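You operate a simulated robot arm through the tools that you are given. There is no shell and no other tool. Be economical: measure what you need, move in short steps, check, and stop when the job is done.

Carry out the task below with a simulated robot arm. There is one attempt and no reset: what you move stays moved.

## Task
Empty the filter bowl and set the line to 4 bar.
Fine: close valves one and three meanwhile and open them again; drain closed.

Only the result counts: the job must be done as asked and must still hold three seconds after the hand-in. Knocking over, shifting, dropping, spilling or breaking anything else fails it.

## Robot
A 7-joint arm with a two-finger parallel gripper on a trunk, on a base that drives. Base frame: it is fixed to the floor where the robot stands at the start and does not move with it; the origin is under the middle of the robot, x ahead of it, y to its left, z up. Readings come in cm, rad, newtons and seconds.
With the tool pointing down near the work surface it reaches from about 26 to 58 cm from the robot's upright axis, wherever it stands. Its first joint turns from -2.897 to 2.897 rad. Places, roughly: filter drain lever [40, 50, 90]; filter unit [50, 50, 90]; lever of valve four [40, -30, 90]; lever of valve one [50, 10, 90]; lever of valve three [50, -20, 90]; lever of valve two [50, 0, 90]; line gauge [60, 50, 110]; main air lever [50, 100, 80]; regulator dial [50, 50, 90]. Payload 3.4 kg.
Tool frame: the origin (TCP) lies between the finger pads and is the grasp point; the fingertips stand 3 cm ahead of it; z points along the fingers, y is the line along which they close. Largest opening 9.4 cm; finger width 2.8, thickness 1; the body of the gripper, 5 by 9.6 cm, starts 5.5 cm behind the TCP.
Orientation is that of the tool frame in the base frame, as [roll, pitch, yaw] about the fixed x, y, z axes, in that order (R = Rz(yaw) Ry(pitch) Rx(roll)). With the fingers straight down and closing along the base's y, the tool's x points along the base's -x, its y along +y and its z along -z.

## Interface
- The arm moves only by the tool move_arm. Its argument "commands" is a list of rows, each a list of 7 numbers: the shift along the tool's x, y, z in mm, then the turn, a rotation vector about the tool's x, y, z in rad, then the finger opening in mm, from 0 to 94. In form: [[tx, ty, tz, wx, wy, wz, grip], ...]. A call has 1 to 8 rows; each row is the pose to reach, as a shift and turn from the pose commanded when the call began, along the tool's axes at that moment. Rows are played at 5 a second. More than 5 cm and 0.15 rad between two rows, or a gripper value outside its range, and nothing of the call is played. Where a pose cannot be reached the arm comes as near as it can. A force on the tool above 90 N (or 10 N above the force at the start of the call, whichever is more), or a blocked arm, ends the call early, and 0.2 s more pass. The fingers move at their own pace (about 7.2 cm/s each) and stop on an object; they squeeze with about 39 N. The grip force told is the motor's: it shows also when the fingers shut on nothing. Time passes only in rows, and 0.2 s behind the last, so rows that repeat a pose let the fingers close. The reply holds the time, the measured pose of the TCP, the force on the tool along the base axes, the opening and the grip force, in the units named above and with some noise, with the torque about the TCP (base axes, N m) and any sound that the robot's microphone picked up, and new pictures: "pictures" is both (left out), scene, wrist or none.
- Cameras (640 x 400 px; columns grow to the right, rows downward): "scene" is now at [1.39, 16.45, 160.04]; the picture's right is [0.19, -0.98, 0.00], its down [-0.79, -0.15, -0.59] and it looks along [0.58, 0.11, -0.81] (base axes); focal length 251 px, centre (320, 200). "wrist" rides on the gripper at [7.6, 1.4, -10.2] in the tool frame; the picture's right is [-0.18, 0.98, 0.00], its down [-0.75, -0.14, -0.64] and it looks along [-0.63, -0.12, 0.77] (tool axes); focal length 243 px, centre (320, 200). There is no depth. A picture from a camera that has moved, and an enlarged one, comes with that camera's place and axes in the base frame and with its lens.
- move_column(by): slides the trunk up (or, below 0, down) by that many cm; the arm and the scene camera ride with it, the base frame stays. It gives what a move gives, with no picture.
- base_move(legs): drives the robot by 1 to 6 legs, each [ahead, left, turn to the left] in cm, cm and rad, along the robot's own axes; the way and the turn of a leg run together, so that a leg with both is an arc; at most 150 cm and 3.142 rad a leg. The arm and the cameras ride along, it lands a little off, and it stops where it bumps. It gives what a move gives, and a new picture of the scene camera.
- turn_head(pan, tilt): turns the head with the scene camera to pan (to the left, within 2.705 rad either way) and tilt (down, from -0.506 to 1.204), counted from straight ahead of the robot. It gives what a move gives, and a new picture of the scene camera.
- enlarge(camera, box): a new picture of the part [left, top, right, bottom] of that camera's present view, enlarged. No time passes.
- close_job(): hands the job in; it is judged then, once.

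Work in short steps. Places have to be worked out from the pictures, the camera data and where the tool is seen: move nearer, look again, correct. Check each grasp and each placing, and mend what went wrong. You have 120 turns and 260 pictures in all, those below and enlarged ones among them. Open the gripper and draw the arm clear of the work before you hand the job in, unless the task says otherwise; then end with one line.

The tools are called after "Request:" as a command line: name --pt "numbers of a row" for each row, then --argument value for the rest, lists and objects as JSON in quotes. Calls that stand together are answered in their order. move_arm: Moves the arm, as the interface text tells. Its arguments: {"type":"object","properties":{"commands":{"type":"array","items":{"type":"array","items":{"type":"number"}}},"pictures":{"type":"string","enum":["both","scene","wrist","none"]}},"required":["commands"]} The other tools are called the same way: move_column (by) slides the trunk up or down; base_move (legs) drives the base; turn_head (pan, tilt) turns the head that bears the scene camera; enlarge (camera, box) takes an enlarged picture of a part of a camera's view; close_job () hands the job in.

At the start:

```text
clock: 0.0
ee_pos: [29.05, 18.9, 128.7]
tool_rot: [3.141, 0.0, 3.141]
force: [0.5, 1.9, -0.6]
torque: [-0.02, -0.04, -0.02]
opening: 9.39
gripper_force: 0.0
trunk travel left (down, up): [-27.5, 11.1]
robot x, y, heading: [-0.1, 0.37, -0.002]
head pan, tilt: [0.192, 0.937]
```

scene: 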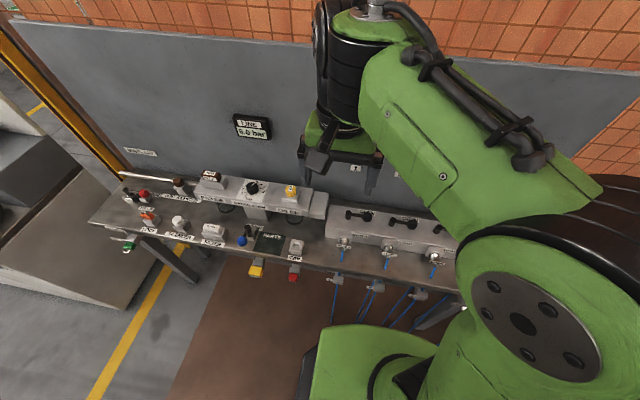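
wrist: 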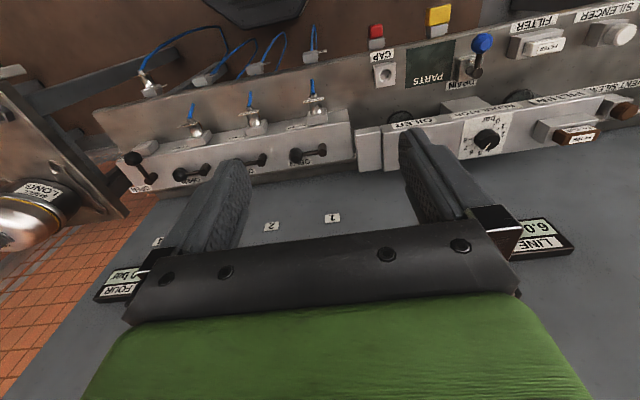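

I start by enlarging the bench in both views to read the labels.

Request:
enlarge --camera "scene" --box '[100, 160, 320, 290]'

Request:
enlarge --camera "wrist" --box '[360, 0, 640, 175]'

Request:
enlarge --camera "wrist" --box '[80, 60, 360, 235]'

```text
2.91 times, centred on (210, 225) of scene
camera zoom: at [1.39, 16.45, 160.04], right [0.19, -0.98, 0.0], down [-0.79, -0.15, -0.59], along [0.58, 0.11, -0.81], focal length 730 px, centre (640, 127)
```

zoom: 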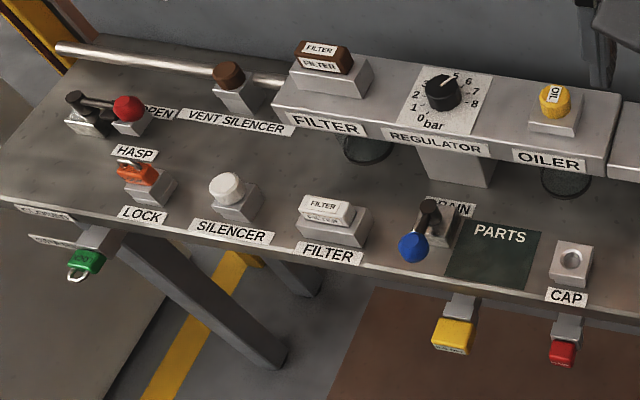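

```text
2.29 times, centred on (500, 88) of wrist
camera zoom: at [21.52, 20.26, 139.06], right [0.18, 0.98, 0.0], down [0.75, -0.14, 0.64], along [0.63, -0.12, -0.77], focal length 555 px, centre (-91, 457)
```

zoom: 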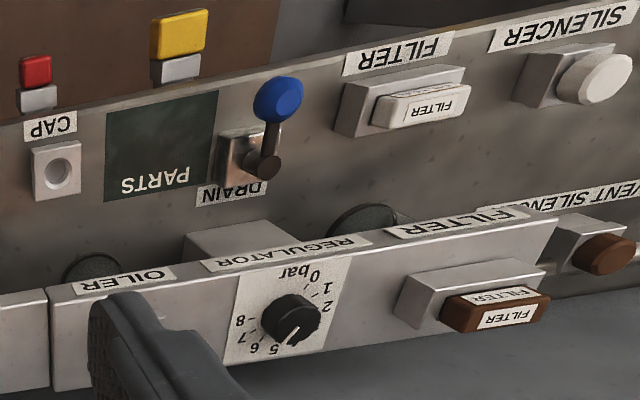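

```text
2.29 times, centred on (220, 148) of wrist
camera zoom: at [21.52, 20.26, 139.06], right [0.18, 0.98, 0.0], down [0.75, -0.14, 0.64], along [0.63, -0.12, -0.77], focal length 555 px, centre (549, 320)
```

zoom: 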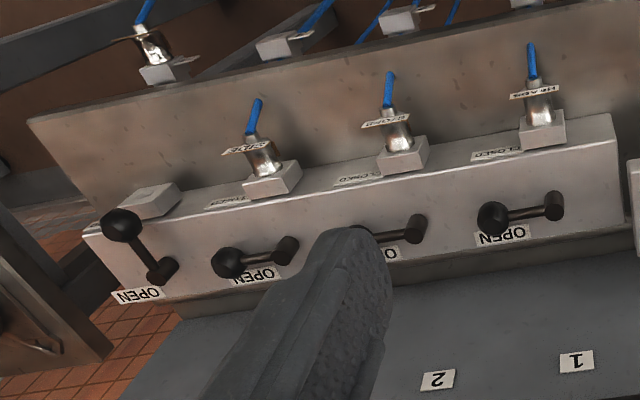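

I'll look at the valve side and the wall from the head camera; the arm hides part of it.

Request:
turn_head --pan -0.5 --tilt 0.8

Request:
turn_head --pan 0.7 --tilt 0.75

```text
clock: 1.1
ee_pos: [29.12, 18.9, 128.72]
tool_rot: [-3.141, 0.001, -3.14]
force: [0.2, 0.2, 0.5]
torque: [-0.01, 0.02, -0.02]
opening: 9.39
gripper_force: 0.1
trunk travel left (down, up): [-27.5, 11.1]
robot x, y, heading: [-0.1, -0.24, 0.007]
head pan, tilt: [-0.499, 0.799]
camera scene: at [1.27, 11.2, 161.1], right [-0.48, -0.88, 0.0], down [-0.63, 0.34, -0.7], along [0.61, -0.33, -0.72], focal length 251 px, centre (320, 200)
```

scene: 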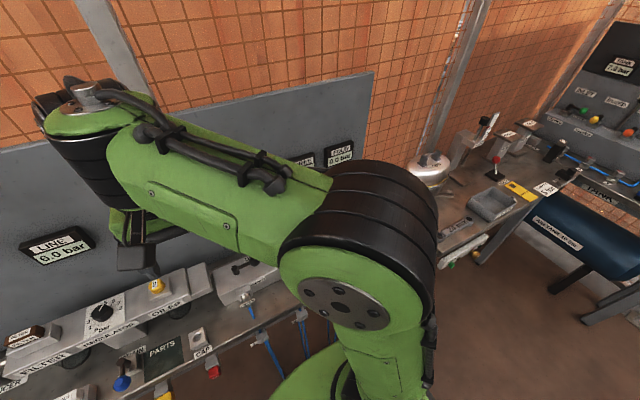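

```text
clock: 2.5
ee_pos: [29.09, 18.9, 128.75]
tool_rot: [-3.141, -0.001, 3.141]
force: [-0.5, 0.7, -0.4]
torque: [0.0, -0.01, 0.0]
opening: 9.39
gripper_force: 0.1
trunk travel left (down, up): [-27.5, 11.1]
robot x, y, heading: [0.3, 0.37, 0.003]
head pan, tilt: [0.7, 0.75]
camera scene: at [0.52, 20.38, 161.5], right [0.64, -0.77, 0.0], down [-0.52, -0.44, -0.73], along [0.56, 0.47, -0.68], focal length 251 px, centre (320, 200)
```

scene: 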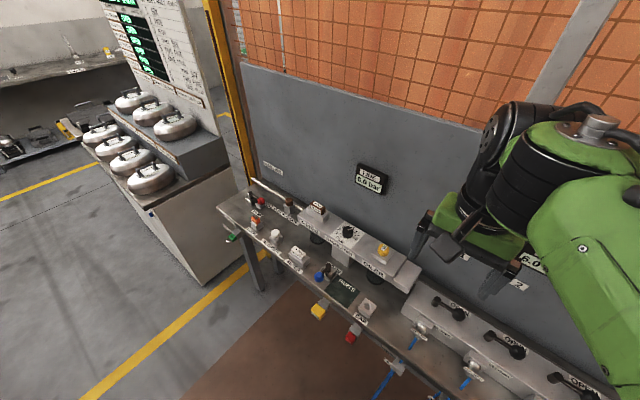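

Now I zoom on the left end labels, the line gauge, and the back-side labels.

Request:
enlarge --camera "scene" --box '[215, 150, 415, 275]'

Request:
enlarge --camera "scene" --box '[370, 250, 610, 400]'

Request:
enlarge --camera "wrist" --box '[80, 220, 200, 310]'

Request:
enlarge --camera "wrist" --box '[120, 20, 340, 150]'

```text
3.20 times, centred on (315, 212) of scene
camera zoom: at [0.52, 20.38, 161.5], right [0.64, -0.77, 0.0], down [-0.52, -0.44, -0.73], along [0.56, 0.47, -0.68], focal length 803 px, centre (336, 160)
```

zoom: 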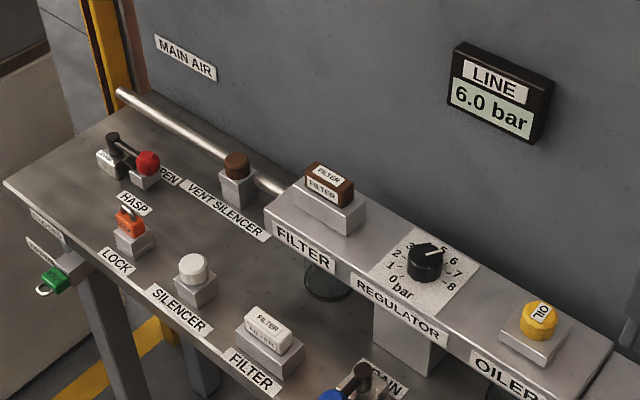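

```text
2.67 times, centred on (490, 325) of scene
camera zoom: at [0.52, 20.38, 161.5], right [0.64, -0.77, 0.0], down [-0.52, -0.44, -0.73], along [0.56, 0.47, -0.68], focal length 669 px, centre (-133, -133)
```

zoom: 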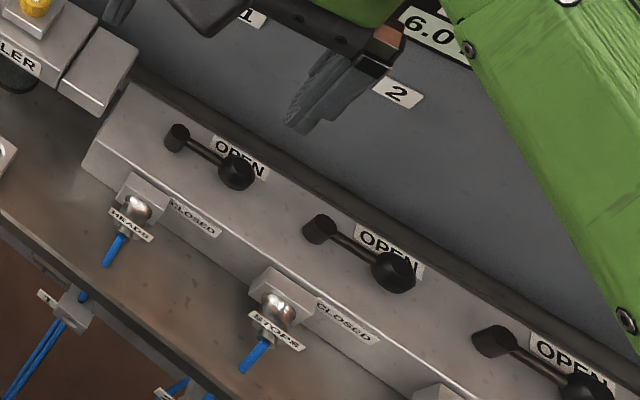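

```text
4.44 times, centred on (140, 265) of wrist
camera zoom: at [21.52, 20.26, 139.06], right [0.18, 0.98, 0.0], down [0.75, -0.14, 0.64], along [0.63, -0.12, -0.77], focal length 1078 px, centre (1120, -89)
```

zoom: 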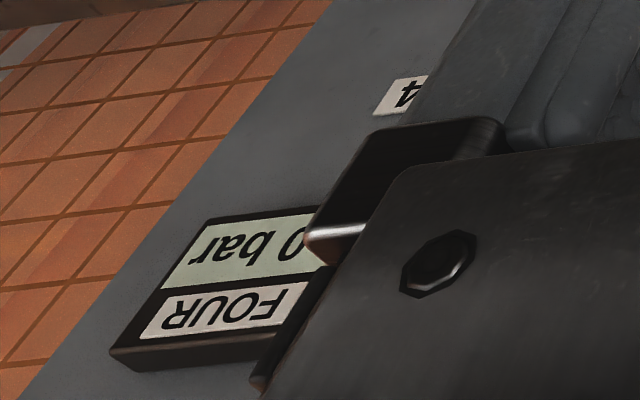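

```text
2.91 times, centred on (230, 85) of wrist
camera zoom: at [21.52, 20.26, 139.06], right [0.18, 0.98, 0.0], down [0.75, -0.14, 0.64], along [0.63, -0.12, -0.77], focal length 706 px, centre (582, 534)
```

zoom: 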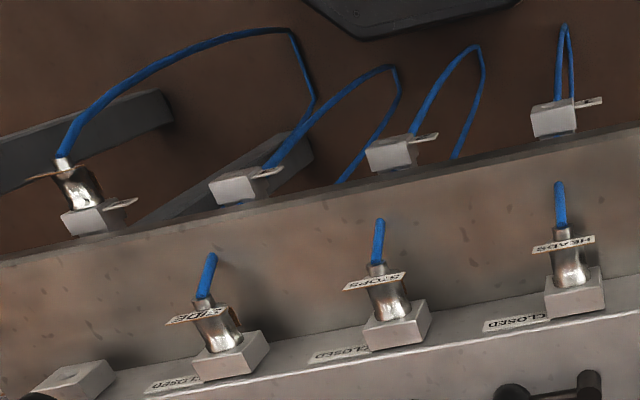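

From two views: valve one's knob is near (45, 10.4, 95) with its pivot at (45, 16), pointing to OPEN. CLOSED is towards me, as on valve four. I go above the knob with the fingers yawed 45° so they can straddle it for the whole swing.

Request:
move_arm --pt "-27 -14 23 0 0 -0.13 94" --pt "-54 -28 46 0 0 -0.26 94" --pt "-81 -42 69 0 0 -0.39 94" --pt "-108 -56 92 0 0 -0.52 94" --pt "-135 -70 115 0 0 -0.65 94" --pt "-160 -85 137 0 0 -0.785 60" --pt "-160 -85 137 0 0 -0.785 60" --pictures "both"

```text
clock: 4.1
ee_pos: [45.05, 10.31, 115.11]
tool_rot: [3.14, 0.0, -2.355]
force: [-0.9, 0.9, 0.2]
torque: [0.0, -0.03, -0.03]
opening: 6.01
gripper_force: 0.1
trunk travel left (down, up): [-27.5, 11.1]
robot x, y, heading: [-0.1, -0.17, -0.001]
head pan, tilt: [0.7, 0.75]
camera scene: at [0.42, 20.41, 161.5], right [0.64, -0.76, 0.0], down [-0.52, -0.44, -0.73], along [0.56, 0.47, -0.68], focal length 251 px, centre (320, 200)
camera wrist: at [38.78, 5.8, 125.32], right [-0.57, 0.82, 0.0], down [0.63, 0.43, 0.64], along [0.53, 0.36, -0.77], focal length 243 px, centre (320, 200)
```

scene: 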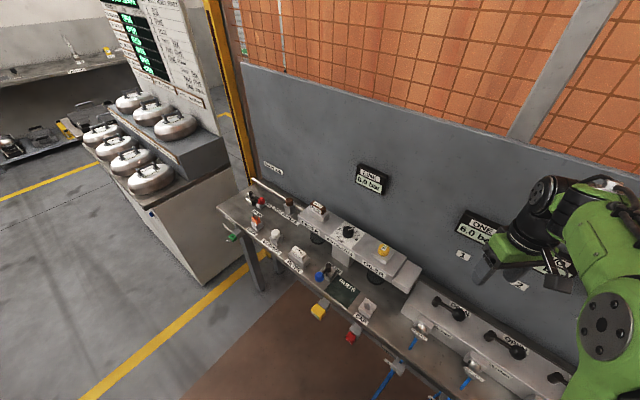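
wrist: 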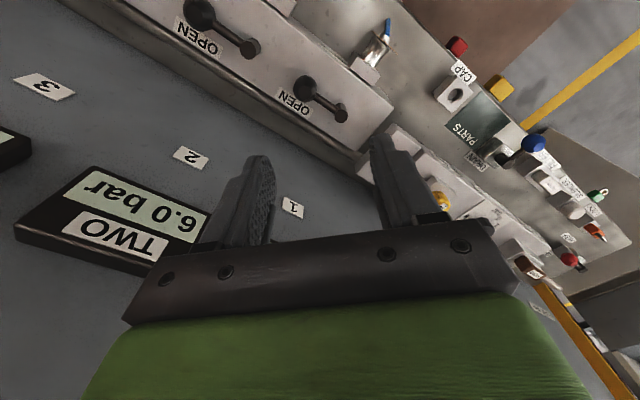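

Triangulating again puts the knob lower, at about (48, 9.4, 90), with the pivot at (47.9, 15.5). I lower the tool to z≈101 above it and look.

Request:
move_arm --pt "-7 -14 40 0 0 0 60" --pt "-14 -27 80 0 0 0 60" --pt "-14 -27 120 0 0 0 60" --pt "-14 -27 141 0 0 0 60" --pictures "both"

Request:
turn_head --pan 0.1 --tilt 0.8

```text
clock: 5.1
ee_pos: [48.02, 9.34, 100.92]
tool_rot: [-3.141, 0.0, -2.357]
force: [0.5, 0.7, -0.4]
torque: [-0.03, -0.02, 0.0]
opening: 6.0
gripper_force: 0.0
trunk travel left (down, up): [-27.5, 11.1]
robot x, y, heading: [-0.27, -0.39, -0.002]
head pan, tilt: [0.7, 0.75]
camera scene: at [0.57, 20.39, 161.5], right [0.64, -0.76, 0.0], down [-0.52, -0.44, -0.73], along [0.56, 0.47, -0.68], focal length 251 px, centre (320, 200)
camera wrist: at [41.69, 4.95, 111.18], right [-0.56, 0.83, 0.0], down [0.63, 0.43, 0.64], along [0.53, 0.36, -0.77], focal length 243 px, centre (320, 200)
```

scene: 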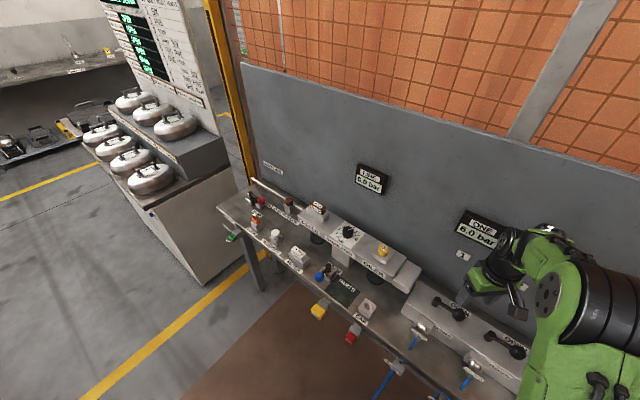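
wrist: 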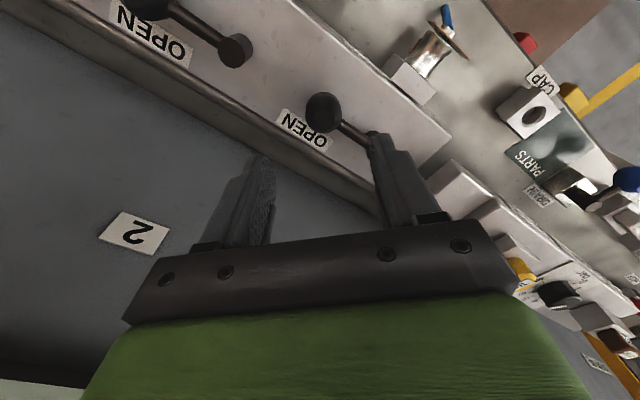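

```text
clock: 6.1
ee_pos: [47.98, 9.38, 101.04]
tool_rot: [-3.141, 0.001, -2.355]
force: [0.5, 0.9, 0.3]
torque: [0.03, 0.01, 0.01]
opening: 5.98
gripper_force: 0.1
trunk travel left (down, up): [-27.5, 11.1]
robot x, y, heading: [0.19, -0.03, -0.003]
head pan, tilt: [0.099, 0.799]
camera scene: at [2.21, 15.86, 161.1], right [0.1, -0.99, 0.0], down [-0.71, -0.07, -0.7], along [0.69, 0.07, -0.72], focal length 251 px, centre (320, 200)
```

scene: 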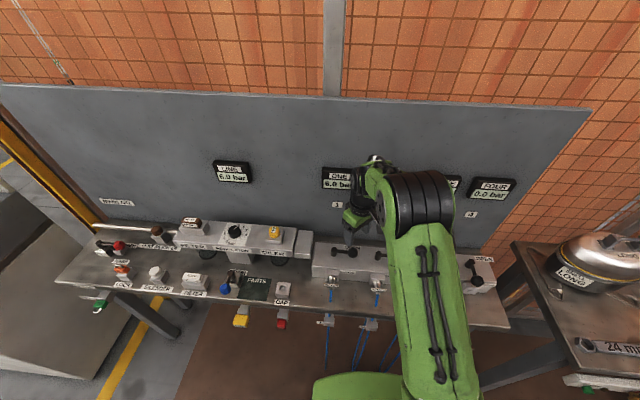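

The knob is confirmed at (48, 9.4). I turn another 45° so the fingers close along the swing tangent, then descend around the knob.

Request:
move_arm --pt "0 0 0 0 0 -0.14 60" --pt "0 0 0 0 0 -0.28 60" --pt "0 0 0 0 0 -0.42 60" --pt "0 0 0 0 0 -0.56 60" --pt "0 0 0 0 0 -0.7 60" --pt "0 0 30 0 0 -0.785 60" --pt "0 0 65 0 0 -0.785 60" --pt "0 0 90 0 0 -0.785 60" --pictures "both"

```text
clock: 7.9
ee_pos: [48.14, 9.52, 91.94]
tool_rot: [3.141, 0.0, -1.571]
force: [0.4, -0.5, 0.2]
torque: [-0.01, 0.0, 0.0]
opening: 6.0
gripper_force: 0.1
trunk travel left (down, up): [-27.5, 11.1]
robot x, y, heading: [0.21, -0.24, 0.003]
head pan, tilt: [0.099, 0.799]
camera scene: at [2.28, 15.87, 161.1], right [0.1, -1.0, 0.0], down [-0.71, -0.07, -0.7], along [0.69, 0.07, -0.72], focal length 251 px, centre (320, 200)
camera wrist: at [46.73, 1.76, 102.19], right [-0.98, 0.18, 0.0], down [0.14, 0.75, 0.64], along [0.12, 0.63, -0.77], focal length 243 px, centre (320, 200)
```

scene: 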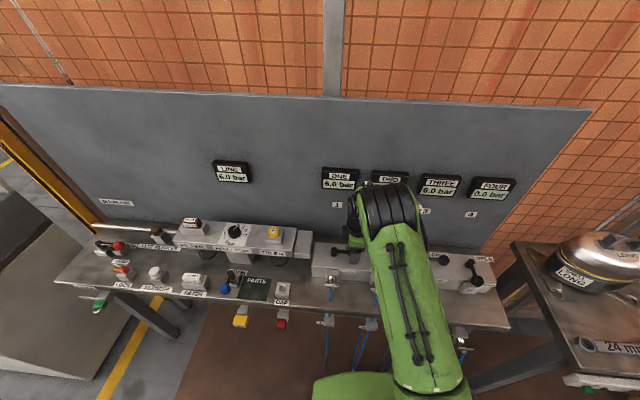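
wrist: 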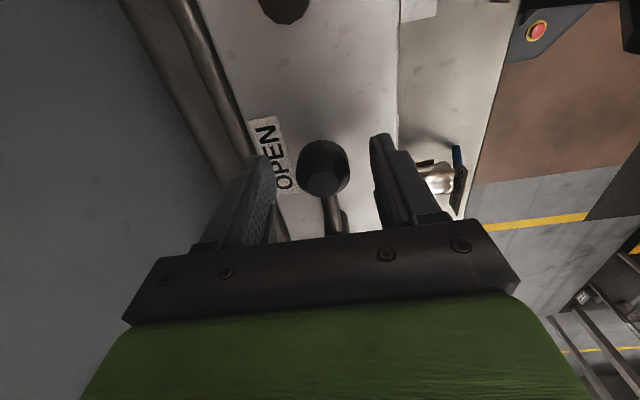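

The knob sits between the fingers. I go 9 mm lower and close on it.

Request:
move_arm --pt "0 0 9 0 0 0 60" --pt "0 0 9 0 0 0 20" --pt "0 0 9 0 0 0 10" --pt "0 0 9 0 0 0 10" --pictures "wrist"

```text
clock: 8.9
ee_pos: [47.92, 9.36, 90.87]
tool_rot: [3.14, 0.001, -1.571]
force: [-2.3, 0.6, -4.8]
torque: [0.12, -0.04, 0.04]
opening: 3.13
gripper_force: 45.3
trunk travel left (down, up): [-27.5, 11.1]
robot x, y, heading: [-0.1, -0.38, -0.002]
head pan, tilt: [0.099, 0.799]
camera wrist: at [46.63, 1.73, 101.29], right [-0.98, 0.18, 0.0], down [0.14, 0.75, 0.64], along [0.12, 0.63, -0.77], focal length 243 px, centre (320, 200)
```

wrist: 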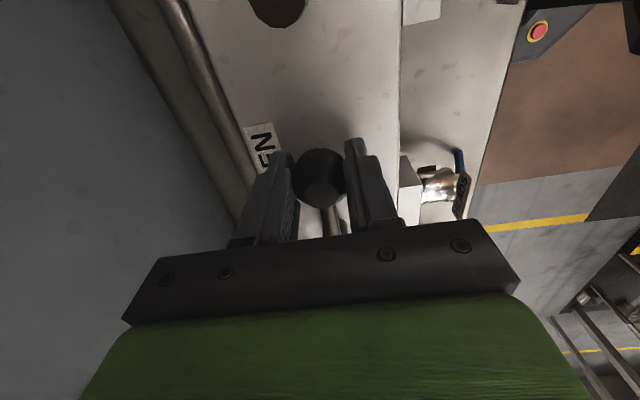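

Gripped (knob about 3.1 cm wide). I swing it along the arc, R≈6.2 cm about the pivot, first part to 1.14 rad.

Request:
move_arm --pt "-0.6 8.8 0 0 0 0.143 10" --pt "-2.5 17.5 0 0 0 0.286 10" --pt "-5.6 25.8 0 0 0 0.429 10" --pt "-9.8 33.5 0 0 0 0.571 10" --pt "-15.2 40.6 0 0 0 0.714 10" --pt "-21.4 46.9 0 0 0 0.857 10" --pt "-28.5 52.2 0 0 0 1.0 10" --pt "-36.3 56.4 0 0 0 1.143 10" --pictures "both"

```text
clock: 10.7
ee_pos: [42.26, 13.01, 91.04]
tool_rot: [-3.141, -0.005, -2.718]
force: [-12.4, -6.4, -15.4]
torque: [-0.34, 0.33, -0.05]
opening: 3.09
gripper_force: 44.6
trunk travel left (down, up): [-27.5, 11.1]
robot x, y, heading: [-0.09, 0.03, -0.005]
head pan, tilt: [0.099, 0.799]
camera scene: at [2.14, 15.79, 161.1], right [0.1, -1.0, 0.0], down [-0.71, -0.07, -0.7], along [0.69, 0.07, -0.72], focal length 251 px, centre (320, 200)
camera wrist: at [34.74, 11.14, 101.35], right [-0.24, 0.97, 0.0], down [0.75, 0.18, 0.64], along [0.62, 0.15, -0.77], focal length 243 px, centre (320, 200)
```

scene: 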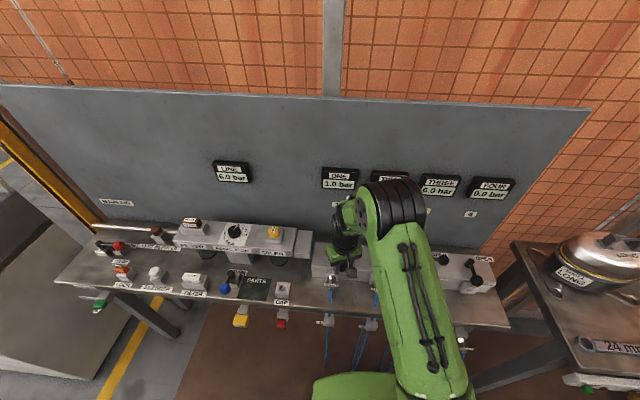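
wrist: 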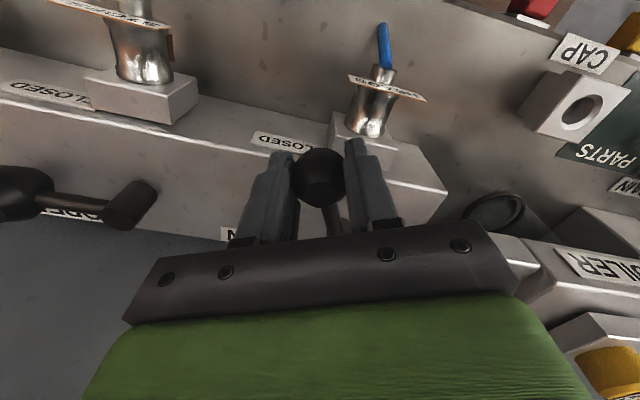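

Valve one's gauge is falling (1.0 bar). I finish the remaining 0.43 rad of the swing.

Request:
move_arm --pt "-0.6 8.8 0 0 0 0.143 10" --pt "-2.5 17.5 0 0 0 0.286 10" --pt "-5.6 25.8 0 0 0 0.429 10" --pt "-5.6 25.8 0 0 0 0.429 10" --pictures "both"

```text
clock: 11.7
ee_pos: [41.51, 15.72, 90.98]
tool_rot: [-3.139, -0.005, 3.138]
force: [-15.4, -5.6, -25.5]
torque: [-0.2, 0.34, -0.33]
opening: 3.12
gripper_force: 44.3
trunk travel left (down, up): [-27.5, 11.1]
robot x, y, heading: [0.02, -0.14, -0.006]
head pan, tilt: [0.099, 0.799]
camera scene: at [2.17, 15.85, 161.1], right [0.1, -0.99, 0.0], down [-0.71, -0.07, -0.7], along [0.69, 0.07, -0.72], focal length 251 px, centre (320, 200)
camera wrist: at [34.01, 17.11, 101.39], right [0.19, 0.98, 0.0], down [0.76, -0.14, 0.64], along [0.63, -0.12, -0.77], focal length 243 px, centre (320, 200)
```

scene: 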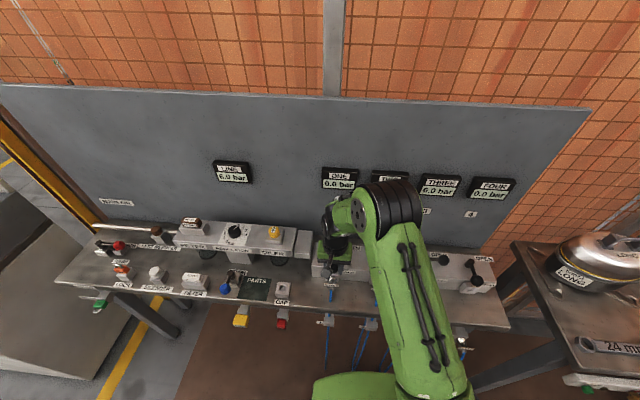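
wrist: 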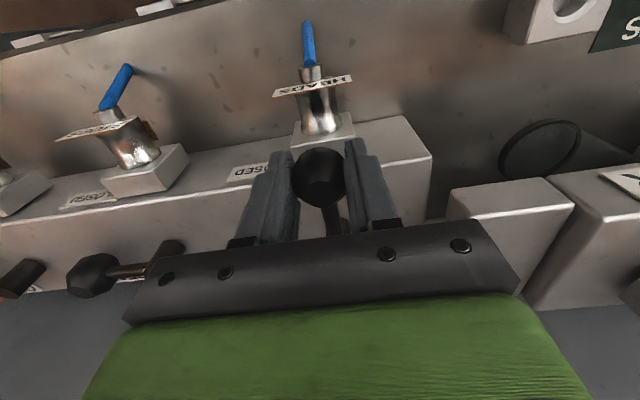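

Gauge ONE reads 0.0: valve one is closed. I release and lift.

Request:
move_arm --pt "0 0 0 0 0 0 60" --pt "0 0 0 0 0 0 60" --pt "0 0 -40 0 0 0 60" --pt "0 0 -85 0 0 0 60" --pt "0 0 -130 0 0 0 60" --pictures "wrist"

```text
clock: 12.9
ee_pos: [41.72, 15.86, 104.02]
tool_rot: [3.141, 0.001, 3.138]
force: [0.7, 0.7, -0.3]
torque: [0.03, 0.0, 0.03]
opening: 5.99
gripper_force: 0.1
trunk travel left (down, up): [-27.5, 11.1]
robot x, y, heading: [-0.05, -0.09, -0.003]
head pan, tilt: [0.099, 0.799]
camera wrist: at [34.2, 17.27, 114.32], right [0.19, 0.98, 0.0], down [0.75, -0.14, 0.64], along [0.63, -0.12, -0.77], focal length 243 px, centre (320, 200)
```

wrist: 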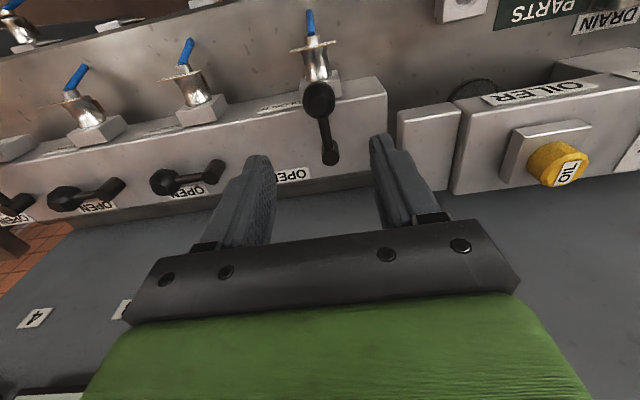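

Valve three's knob computes to about (47.7, -18.7, 90). I move over it, turning the tool as I go.

Request:
move_arm --pt "-8 -43 0 0 0 -0.145 60" --pt "-16 -86 0 0 0 -0.29 60" --pt "-24 -129 0 0 0 -0.435 60" --pt "-32 -172 0 0 0 -0.58 60" --pt "-40 -215 0 0 0 -0.725 60" --pt "-48 -258 0 0 0 -0.87 60" --pt "-56 -301 0 0 0 -1.015 60" --pt "-62 -345 0 0 0 -1.16 60" --pictures "none"

Request:
move_arm --pt "0 0 0 0 0 -0.14 60" --pt "0 0 0 0 0 -0.28 60" --pt "0 0 0 0 0 -0.411 60" --pictures "both"

```text
clock: 14.7
ee_pos: [47.83, -19.12, 104.28]
tool_rot: [3.14, 0.002, -1.98]
force: [0.3, 0.1, -0.4]
torque: [0.02, 0.0, -0.03]
opening: 5.97
gripper_force: 0.1
trunk travel left (down, up): [-27.5, 11.1]
robot x, y, heading: [-0.09, -0.26, -0.001]
head pan, tilt: [0.099, 0.799]
```

```text
clock: 15.5
ee_pos: [48.09, -18.85, 104.1]
tool_rot: [-3.141, 0.0, -1.57]
force: [0.5, 0.2, -0.8]
torque: [0.02, -0.03, 0.05]
opening: 6.04
gripper_force: 0.0
trunk travel left (down, up): [-27.5, 11.1]
robot x, y, heading: [-0.01, -0.01, 0.001]
head pan, tilt: [0.099, 0.799]
camera scene: at [2.23, 15.82, 161.1], right [0.1, -1.0, 0.0], down [-0.71, -0.07, -0.7], along [0.69, 0.07, -0.72], focal length 251 px, centre (320, 200)
camera wrist: at [46.57, -26.57, 114.4], right [-0.98, 0.18, 0.0], down [0.14, 0.75, 0.64], along [0.12, 0.63, -0.77], focal length 243 px, centre (320, 200)
```

scene: 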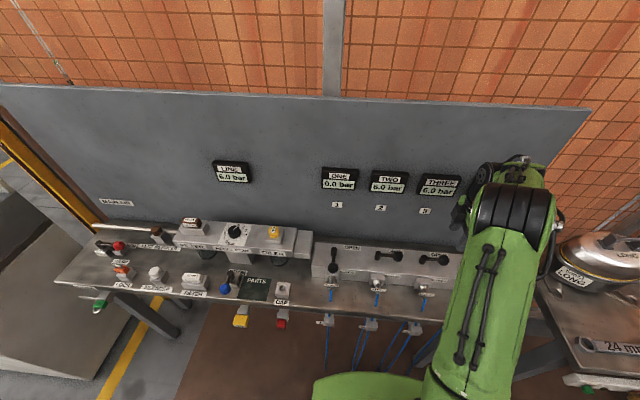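
wrist: 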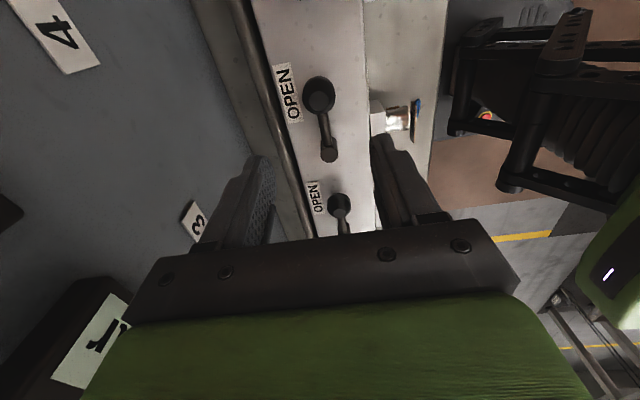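

The knob is at (48.1, -19.3), pivot at (48, -13.2). I descend over it and grip.

Request:
move_arm --pt "4.5 0 45 0 0 0 60" --pt "4.5 0 90 0 0 0 60" --pt "4.5 0 131 0 0 0 60" --pt "4.5 0 131 0 0 0 10" --pt "4.5 0 131 0 0 0 10" --pt "4.5 0 131 0 0 0 10" --pictures "wrist"

```text
clock: 16.9
ee_pos: [47.92, -19.32, 90.86]
tool_rot: [-3.141, -0.001, -1.572]
force: [2.5, -1.0, -4.5]
torque: [-0.29, -0.24, -0.15]
opening: 3.12
gripper_force: 45.1
trunk travel left (down, up): [-27.5, 11.1]
robot x, y, heading: [-0.26, -0.23, -0.001]
head pan, tilt: [0.099, 0.799]
camera wrist: at [46.51, -26.99, 101.09], right [-0.98, 0.19, 0.0], down [0.14, 0.75, 0.64], along [0.12, 0.63, -0.77], focal length 243 px, centre (320, 200)
```

wrist: 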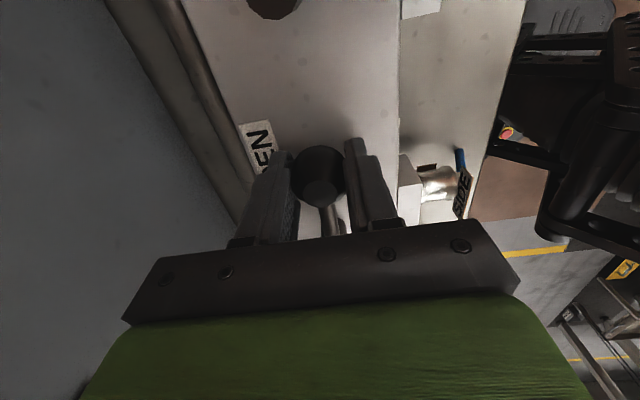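

Gripped the same way as valve one; I run the same arc.

Request:
move_arm --pt "-0.6 8.8 0 0 0 0.143 10" --pt "-2.5 17.5 0 0 0 0.286 10" --pt "-5.6 25.8 0 0 0 0.429 10" --pt "-9.8 33.5 0 0 0 0.571 10" --pt "-15.2 40.6 0 0 0 0.714 10" --pt "-21.4 46.9 0 0 0 0.857 10" --pt "-28.5 52.2 0 0 0 1.0 10" --pt "-36.3 56.4 0 0 0 1.143 10" --pictures "none"

Request:
move_arm --pt "-0.6 8.8 0 0 0 0.143 10" --pt "-2.5 17.5 0 0 0 0.286 10" --pt "-5.6 25.8 0 0 0 0.429 10" --pt "-5.6 25.8 0 0 0 0.429 10" --pictures "both"

```text
clock: 18.7
ee_pos: [42.21, -15.69, 90.88]
tool_rot: [3.136, -0.002, -2.719]
force: [-9.2, 0.4, -24.4]
torque: [0.02, -0.08, 0.24]
opening: 3.11
gripper_force: 45.5
trunk travel left (down, up): [-27.5, 11.1]
robot x, y, heading: [-0.17, -0.09, -0.006]
head pan, tilt: [0.099, 0.799]
```

```text
clock: 19.7
ee_pos: [41.78, -13.19, 90.8]
tool_rot: [3.139, -0.004, 3.136]
force: [-12.6, -0.9, -33.0]
torque: [0.0, 0.06, -0.05]
opening: 3.12
gripper_force: 44.6
trunk travel left (down, up): [-27.5, 11.1]
robot x, y, heading: [0.1, 0.14, 0.001]
head pan, tilt: [0.099, 0.799]
camera scene: at [2.32, 15.72, 161.11], right [0.1, -1.0, 0.0], down [-0.71, -0.07, -0.7], along [0.69, 0.07, -0.72], focal length 251 px, centre (320, 200)
camera wrist: at [34.26, -11.77, 101.2], right [0.19, 0.98, 0.0], down [0.76, -0.15, 0.64], along [0.63, -0.12, -0.77], focal length 243 px, centre (320, 200)
```

scene: 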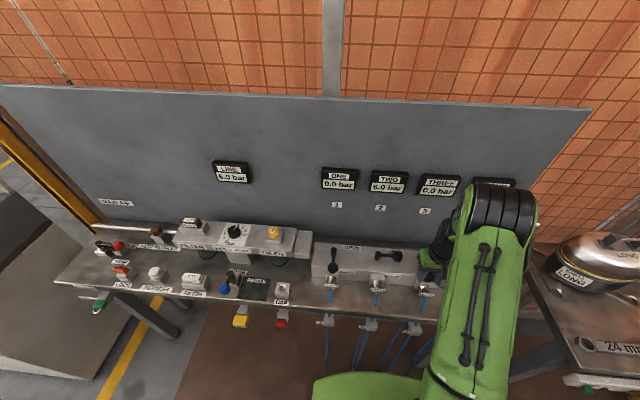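
wrist: 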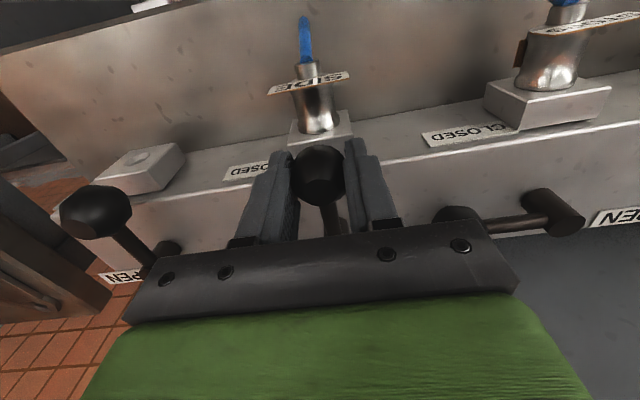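

THREE reads 0.0. I release, lift and draw back a little before driving left to the filter.

Request:
move_arm --pt "0 0 0 0 0 0 60" --pt "0 0 0 0 0 0 60" --pt "0 0 -45 0 0 0 60" --pt "0 0 -90 0 0 0 60" --pt "15 40 -115 0 0 0 60" --pt "30 85 -140 0 0 0 60" --pt "45 130 -165 0 0 0 60" --pictures "none"

Request:
base_move --legs '[[0, 45, 0]]'

```text
refused: row 6 steps farther than a row can; nothing moved
```

```text
clock: 20.7
ee_pos: [41.61, -12.79, 91.32]
tool_rot: [-3.067, 0.008, 3.076]
force: [2.8, -16.7, -12.4]
torque: [-0.57, -0.28, -0.01]
opening: 3.12
gripper_force: 45.2
trunk travel left (down, up): [-27.5, 11.1]
robot x, y, heading: [-0.1, 3.93, -0.009]
head pan, tilt: [0.099, 0.799]
stopped in leg 1: the force on the tool passed its limit at 93 N (the readings are from after the stop); the commanded pose is now the measured one
camera scene: at [2.6, 19.71, 161.1], right [0.09, -1.0, 0.0], down [-0.72, -0.07, -0.7], along [0.69, 0.07, -0.72], focal length 251 px, centre (320, 200)
```

scene: 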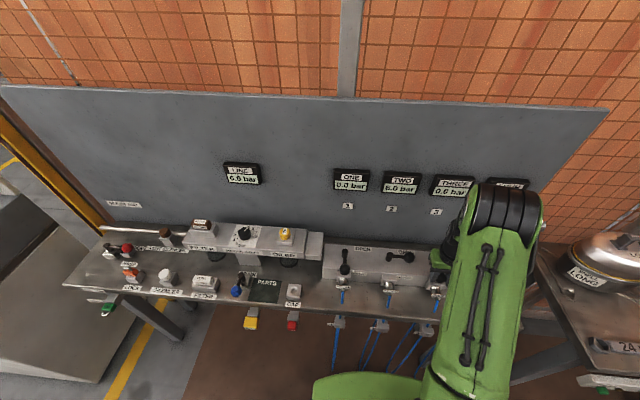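

I wrongly batched the drive with a move that was refused: the base shifted 4 cm while still holding the knob, and the force limit stopped it. I release and lift now, then inspect for damage.

Request:
move_arm --pt "0 0 0 0 0 0 60" --pt "0 0 0 0 0 0 60" --pt "0 0 0 0 0 0 60" --pt "0 0 -40 0 0 0 60" --pt "0 0 -80 0 0 0 60" --pt "0 0 -120 0 0 0 60" --pictures "both"

```text
clock: 22.1
ee_pos: [41.35, -11.76, 103.55]
tool_rot: [-3.077, 0.01, 3.084]
force: [0.0, 0.4, 0.6]
torque: [0.03, -0.03, -0.03]
opening: 6.02
gripper_force: 0.0
trunk travel left (down, up): [-27.5, 11.1]
robot x, y, heading: [0.1, 3.78, 0.0]
head pan, tilt: [0.099, 0.799]
camera scene: at [2.19, 19.78, 161.1], right [0.09, -1.0, 0.0], down [-0.71, -0.07, -0.7], along [0.69, 0.07, -0.72], focal length 251 px, centre (320, 200)
camera wrist: at [33.86, -9.22, 113.69], right [0.24, 0.97, -0.06], down [0.74, -0.14, 0.66], along [0.63, -0.2, -0.75], focal length 243 px, centre (320, 200)
```

scene: 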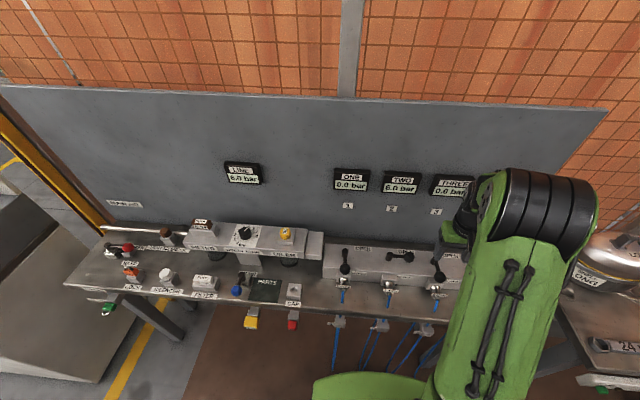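
wrist: 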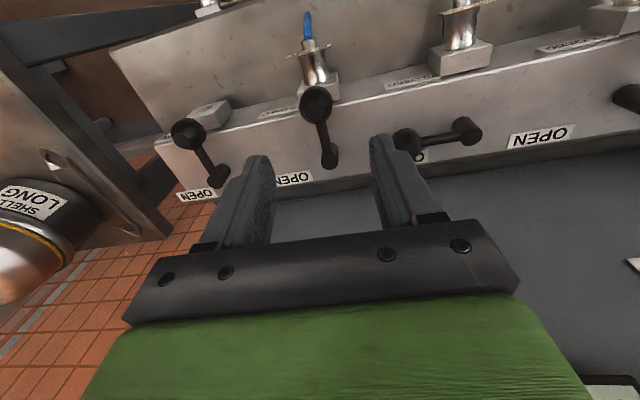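

No damage: lever three stands at CLOSED, the connector is in place and the gauges are unchanged. I level the tool and draw it back and up.

Request:
move_arm --pt "20 20 -25 -0.032 0.005 -0.029 60" --pt "40 40 -50 -0.064 0.01 -0.058 60" --pt "60 70 -75 -0.064 0.01 -0.058 60" --pt "75 100 -100 -0.064 0.01 -0.058 60" --pictures "none"

```text
clock: 23.1
ee_pos: [34.46, -0.65, 112.64]
tool_rot: [-3.141, -0.001, -3.141]
force: [0.1, 0.0, 0.2]
torque: [-0.02, -0.01, -0.03]
opening: 5.98
gripper_force: 0.1
trunk travel left (down, up): [-27.5, 11.1]
robot x, y, heading: [-0.21, 3.63, -0.002]
head pan, tilt: [0.099, 0.799]
```

The arm is clear now. I drive 40 cm left.

Request:
base_move --legs '[[0, 40, 0]]'

```text
clock: 25.6
ee_pos: [34.8, 39.1, 112.67]
tool_rot: [-3.141, -0.003, 3.137]
force: [-0.3, -0.3, 0.0]
torque: [-0.02, -0.03, 0.01]
opening: 6.02
gripper_force: 0.1
trunk travel left (down, up): [-27.5, 11.1]
robot x, y, heading: [0.49, 43.39, -0.008]
head pan, tilt: [0.099, 0.799]
camera scene: at [2.66, 59.71, 161.09], right [0.09, -1.0, 0.0], down [-0.71, -0.07, -0.7], along [0.69, 0.06, -0.72], focal length 251 px, centre (320, 200)
```

scene: 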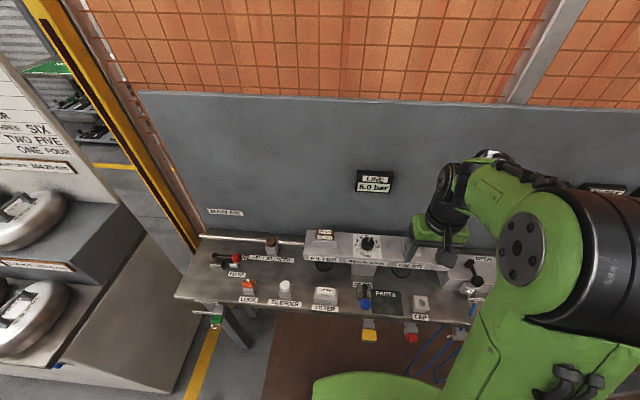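

Now I look closely at the filter, dial and drain.

Request:
enlarge --camera "scene" --box '[290, 220, 440, 350]'

Request:
move_arm --pt "0 0 0 0 0 0 60" --pictures "wrist"

Request:
enlarge --camera "scene" --box '[180, 220, 330, 350]'

```text
3.08 times, centred on (365, 285) of scene
camera zoom: at [2.66, 59.71, 161.09], right [0.09, -1.0, 0.0], down [-0.71, -0.07, -0.7], along [0.69, 0.06, -0.72], focal length 772 px, centre (182, -62)
```

zoom: 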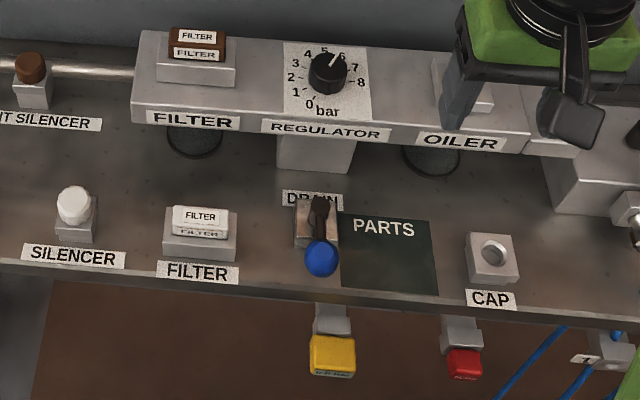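

```text
clock: 26.0
ee_pos: [34.84, 39.04, 112.77]
tool_rot: [-3.139, -0.002, 3.139]
force: [0.4, 0.1, -0.5]
torque: [-0.04, 0.03, 0.03]
opening: 5.99
gripper_force: 0.0
trunk travel left (down, up): [-27.5, 11.1]
robot x, y, heading: [0.22, 43.77, -0.01]
head pan, tilt: [0.099, 0.799]
camera wrist: at [27.32, 40.5, 123.05], right [0.19, 0.98, 0.0], down [0.75, -0.14, 0.64], along [0.63, -0.12, -0.77], focal length 243 px, centre (320, 200)
```

wrist: 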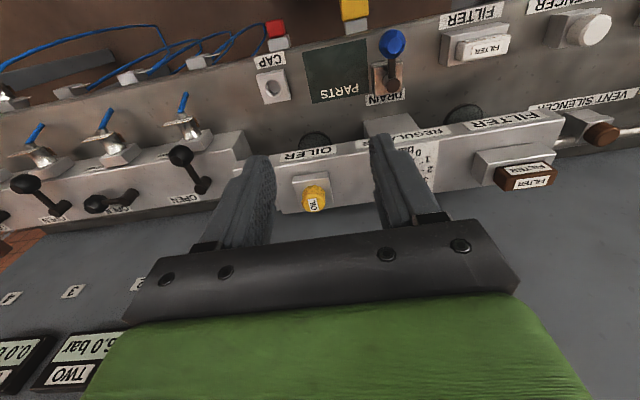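

```text
3.08 times, centred on (255, 285) of scene
camera zoom: at [2.66, 59.61, 161.1], right [0.09, -1.0, 0.0], down [-0.71, -0.06, -0.7], along [0.69, 0.06, -0.72], focal length 772 px, centre (520, -62)
```

zoom: 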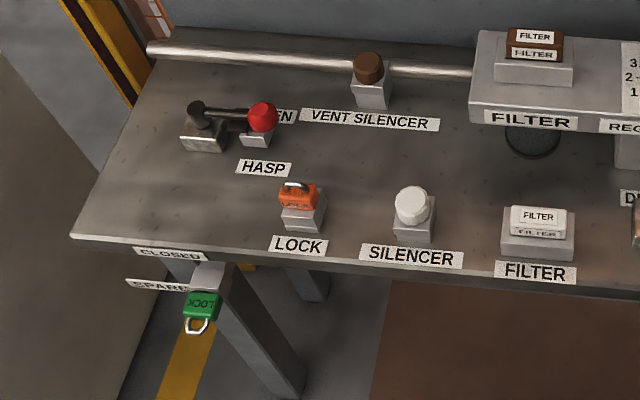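

The dial cap is near (49, 48.7, 94), drain knob (33.7, 48.7, 85) with pivot (38.4, 48.9, 86). I zoom on the drain to see its directions, and look from closer with the wrist camera.

Request:
enlarge --camera "wrist" --box '[340, 10, 460, 110]'

Request:
move_arm --pt "30 30 0 0 0 0 60" --pt "60 60 -10 0 0 0 60" --pt "70 95 -20 0 0 0 60" --pictures "wrist"

```text
4.00 times, centred on (400, 60) of wrist
camera zoom: at [27.32, 40.5, 123.05], right [0.19, 0.98, 0.0], down [0.75, -0.14, 0.64], along [0.63, -0.12, -0.77], focal length 970 px, centre (0, 760)
```

zoom: 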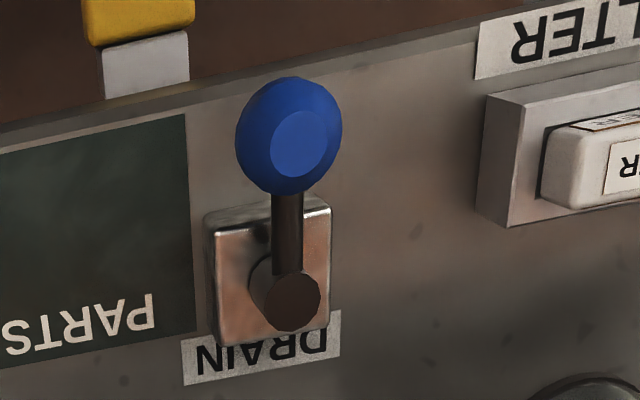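

```text
clock: 26.8
ee_pos: [27.75, 48.91, 114.74]
tool_rot: [-3.139, -0.001, 3.138]
force: [0.8, -0.4, -0.4]
torque: [-0.04, 0.04, 0.0]
opening: 5.97
gripper_force: 0.0
trunk travel left (down, up): [-27.5, 11.1]
robot x, y, heading: [-0.05, 43.68, -0.004]
head pan, tilt: [0.099, 0.799]
camera wrist: at [20.25, 50.28, 124.99], right [0.19, 0.98, 0.0], down [0.75, -0.14, 0.64], along [0.63, -0.12, -0.77], focal length 243 px, centre (320, 200)
```

wrist: 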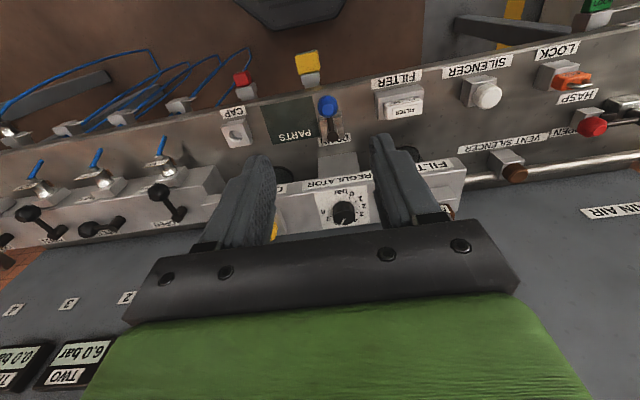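

The drain lever points toward me, like the closed valves. I do the dial first: I go above it at (49.1, 48.7, 105) to check the alignment.

Request:
move_arm --pt "-43 0 10 0 0 0 60" --pt "-86 0 30 0 0 0 60" --pt "-129 -1 55 0 0 0 60" --pt "-172 -2 77 0 0 0 60" --pt "-213 -2 100 0 0 0 60" --pictures "both"

```text
clock: 28.0
ee_pos: [49.58, 48.16, 104.85]
tool_rot: [-3.141, -0.003, 3.138]
force: [0.1, 0.7, 0.2]
torque: [-0.01, 0.06, -0.01]
opening: 6.01
gripper_force: 0.0
trunk travel left (down, up): [-27.5, 11.1]
robot x, y, heading: [-0.05, 43.71, -0.01]
head pan, tilt: [0.099, 0.799]
camera scene: at [2.89, 59.63, 161.09], right [0.09, -1.0, 0.0], down [-0.72, -0.06, -0.7], along [0.69, 0.06, -0.72], focal length 251 px, centre (320, 200)
camera wrist: at [41.99, 49.5, 115.2], right [0.19, 0.98, 0.0], down [0.76, -0.14, 0.64], along [0.63, -0.12, -0.77], focal length 243 px, centre (320, 200)
```

scene: 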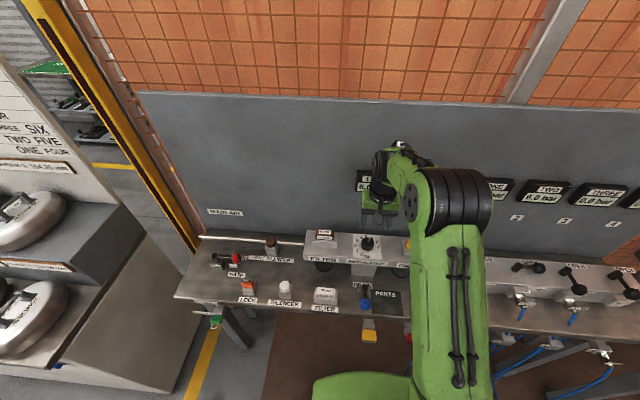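
wrist: 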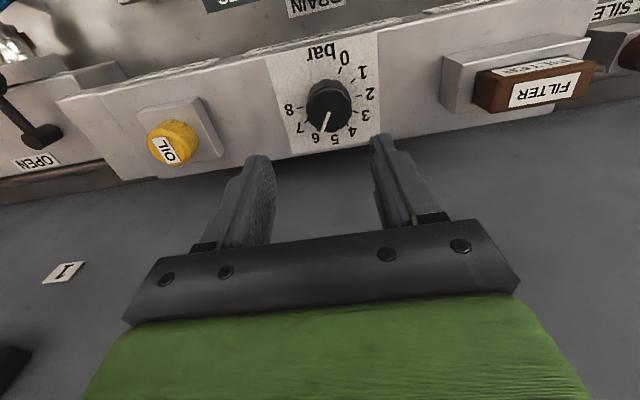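

The dial is at (49.1, 48.8), top about 94. I go down to z≈96.5 with the fingers astride it and look.

Request:
move_arm --pt "4 6.5 40 0 0 0 60" --pt "4 6.5 83 0 0 0 60" --pictures "wrist"

Request:
enlarge --camera "wrist" --box '[230, 60, 430, 190]'

```text
clock: 28.6
ee_pos: [48.84, 48.64, 96.66]
tool_rot: [-3.141, -0.002, 3.138]
force: [0.5, -0.1, 0.5]
torque: [0.0, 0.01, -0.01]
opening: 6.0
gripper_force: 0.1
trunk travel left (down, up): [-27.5, 11.1]
robot x, y, heading: [0.53, 43.67, -0.006]
head pan, tilt: [0.099, 0.799]
camera wrist: at [41.28, 50.07, 106.89], right [0.19, 0.98, 0.0], down [0.75, -0.14, 0.64], along [0.63, -0.12, -0.77], focal length 243 px, centre (320, 200)
```

wrist: 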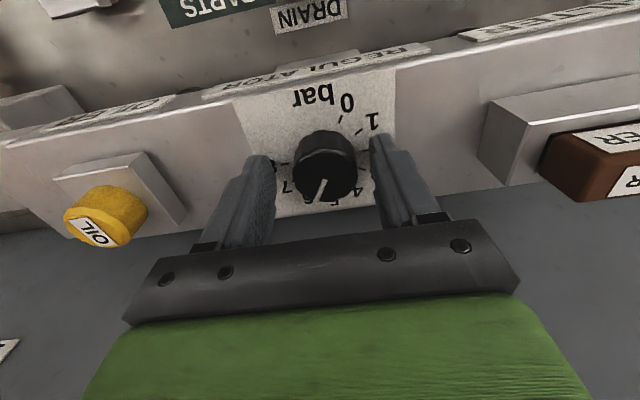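

```text
3.08 times, centred on (330, 125) of wrist
camera zoom: at [41.28, 50.07, 106.89], right [0.19, 0.98, 0.0], down [0.75, -0.14, 0.64], along [0.63, -0.12, -0.77], focal length 746 px, centre (289, 431)
```

zoom: 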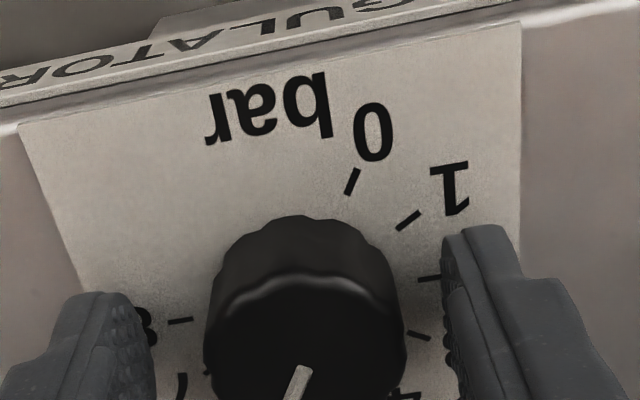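

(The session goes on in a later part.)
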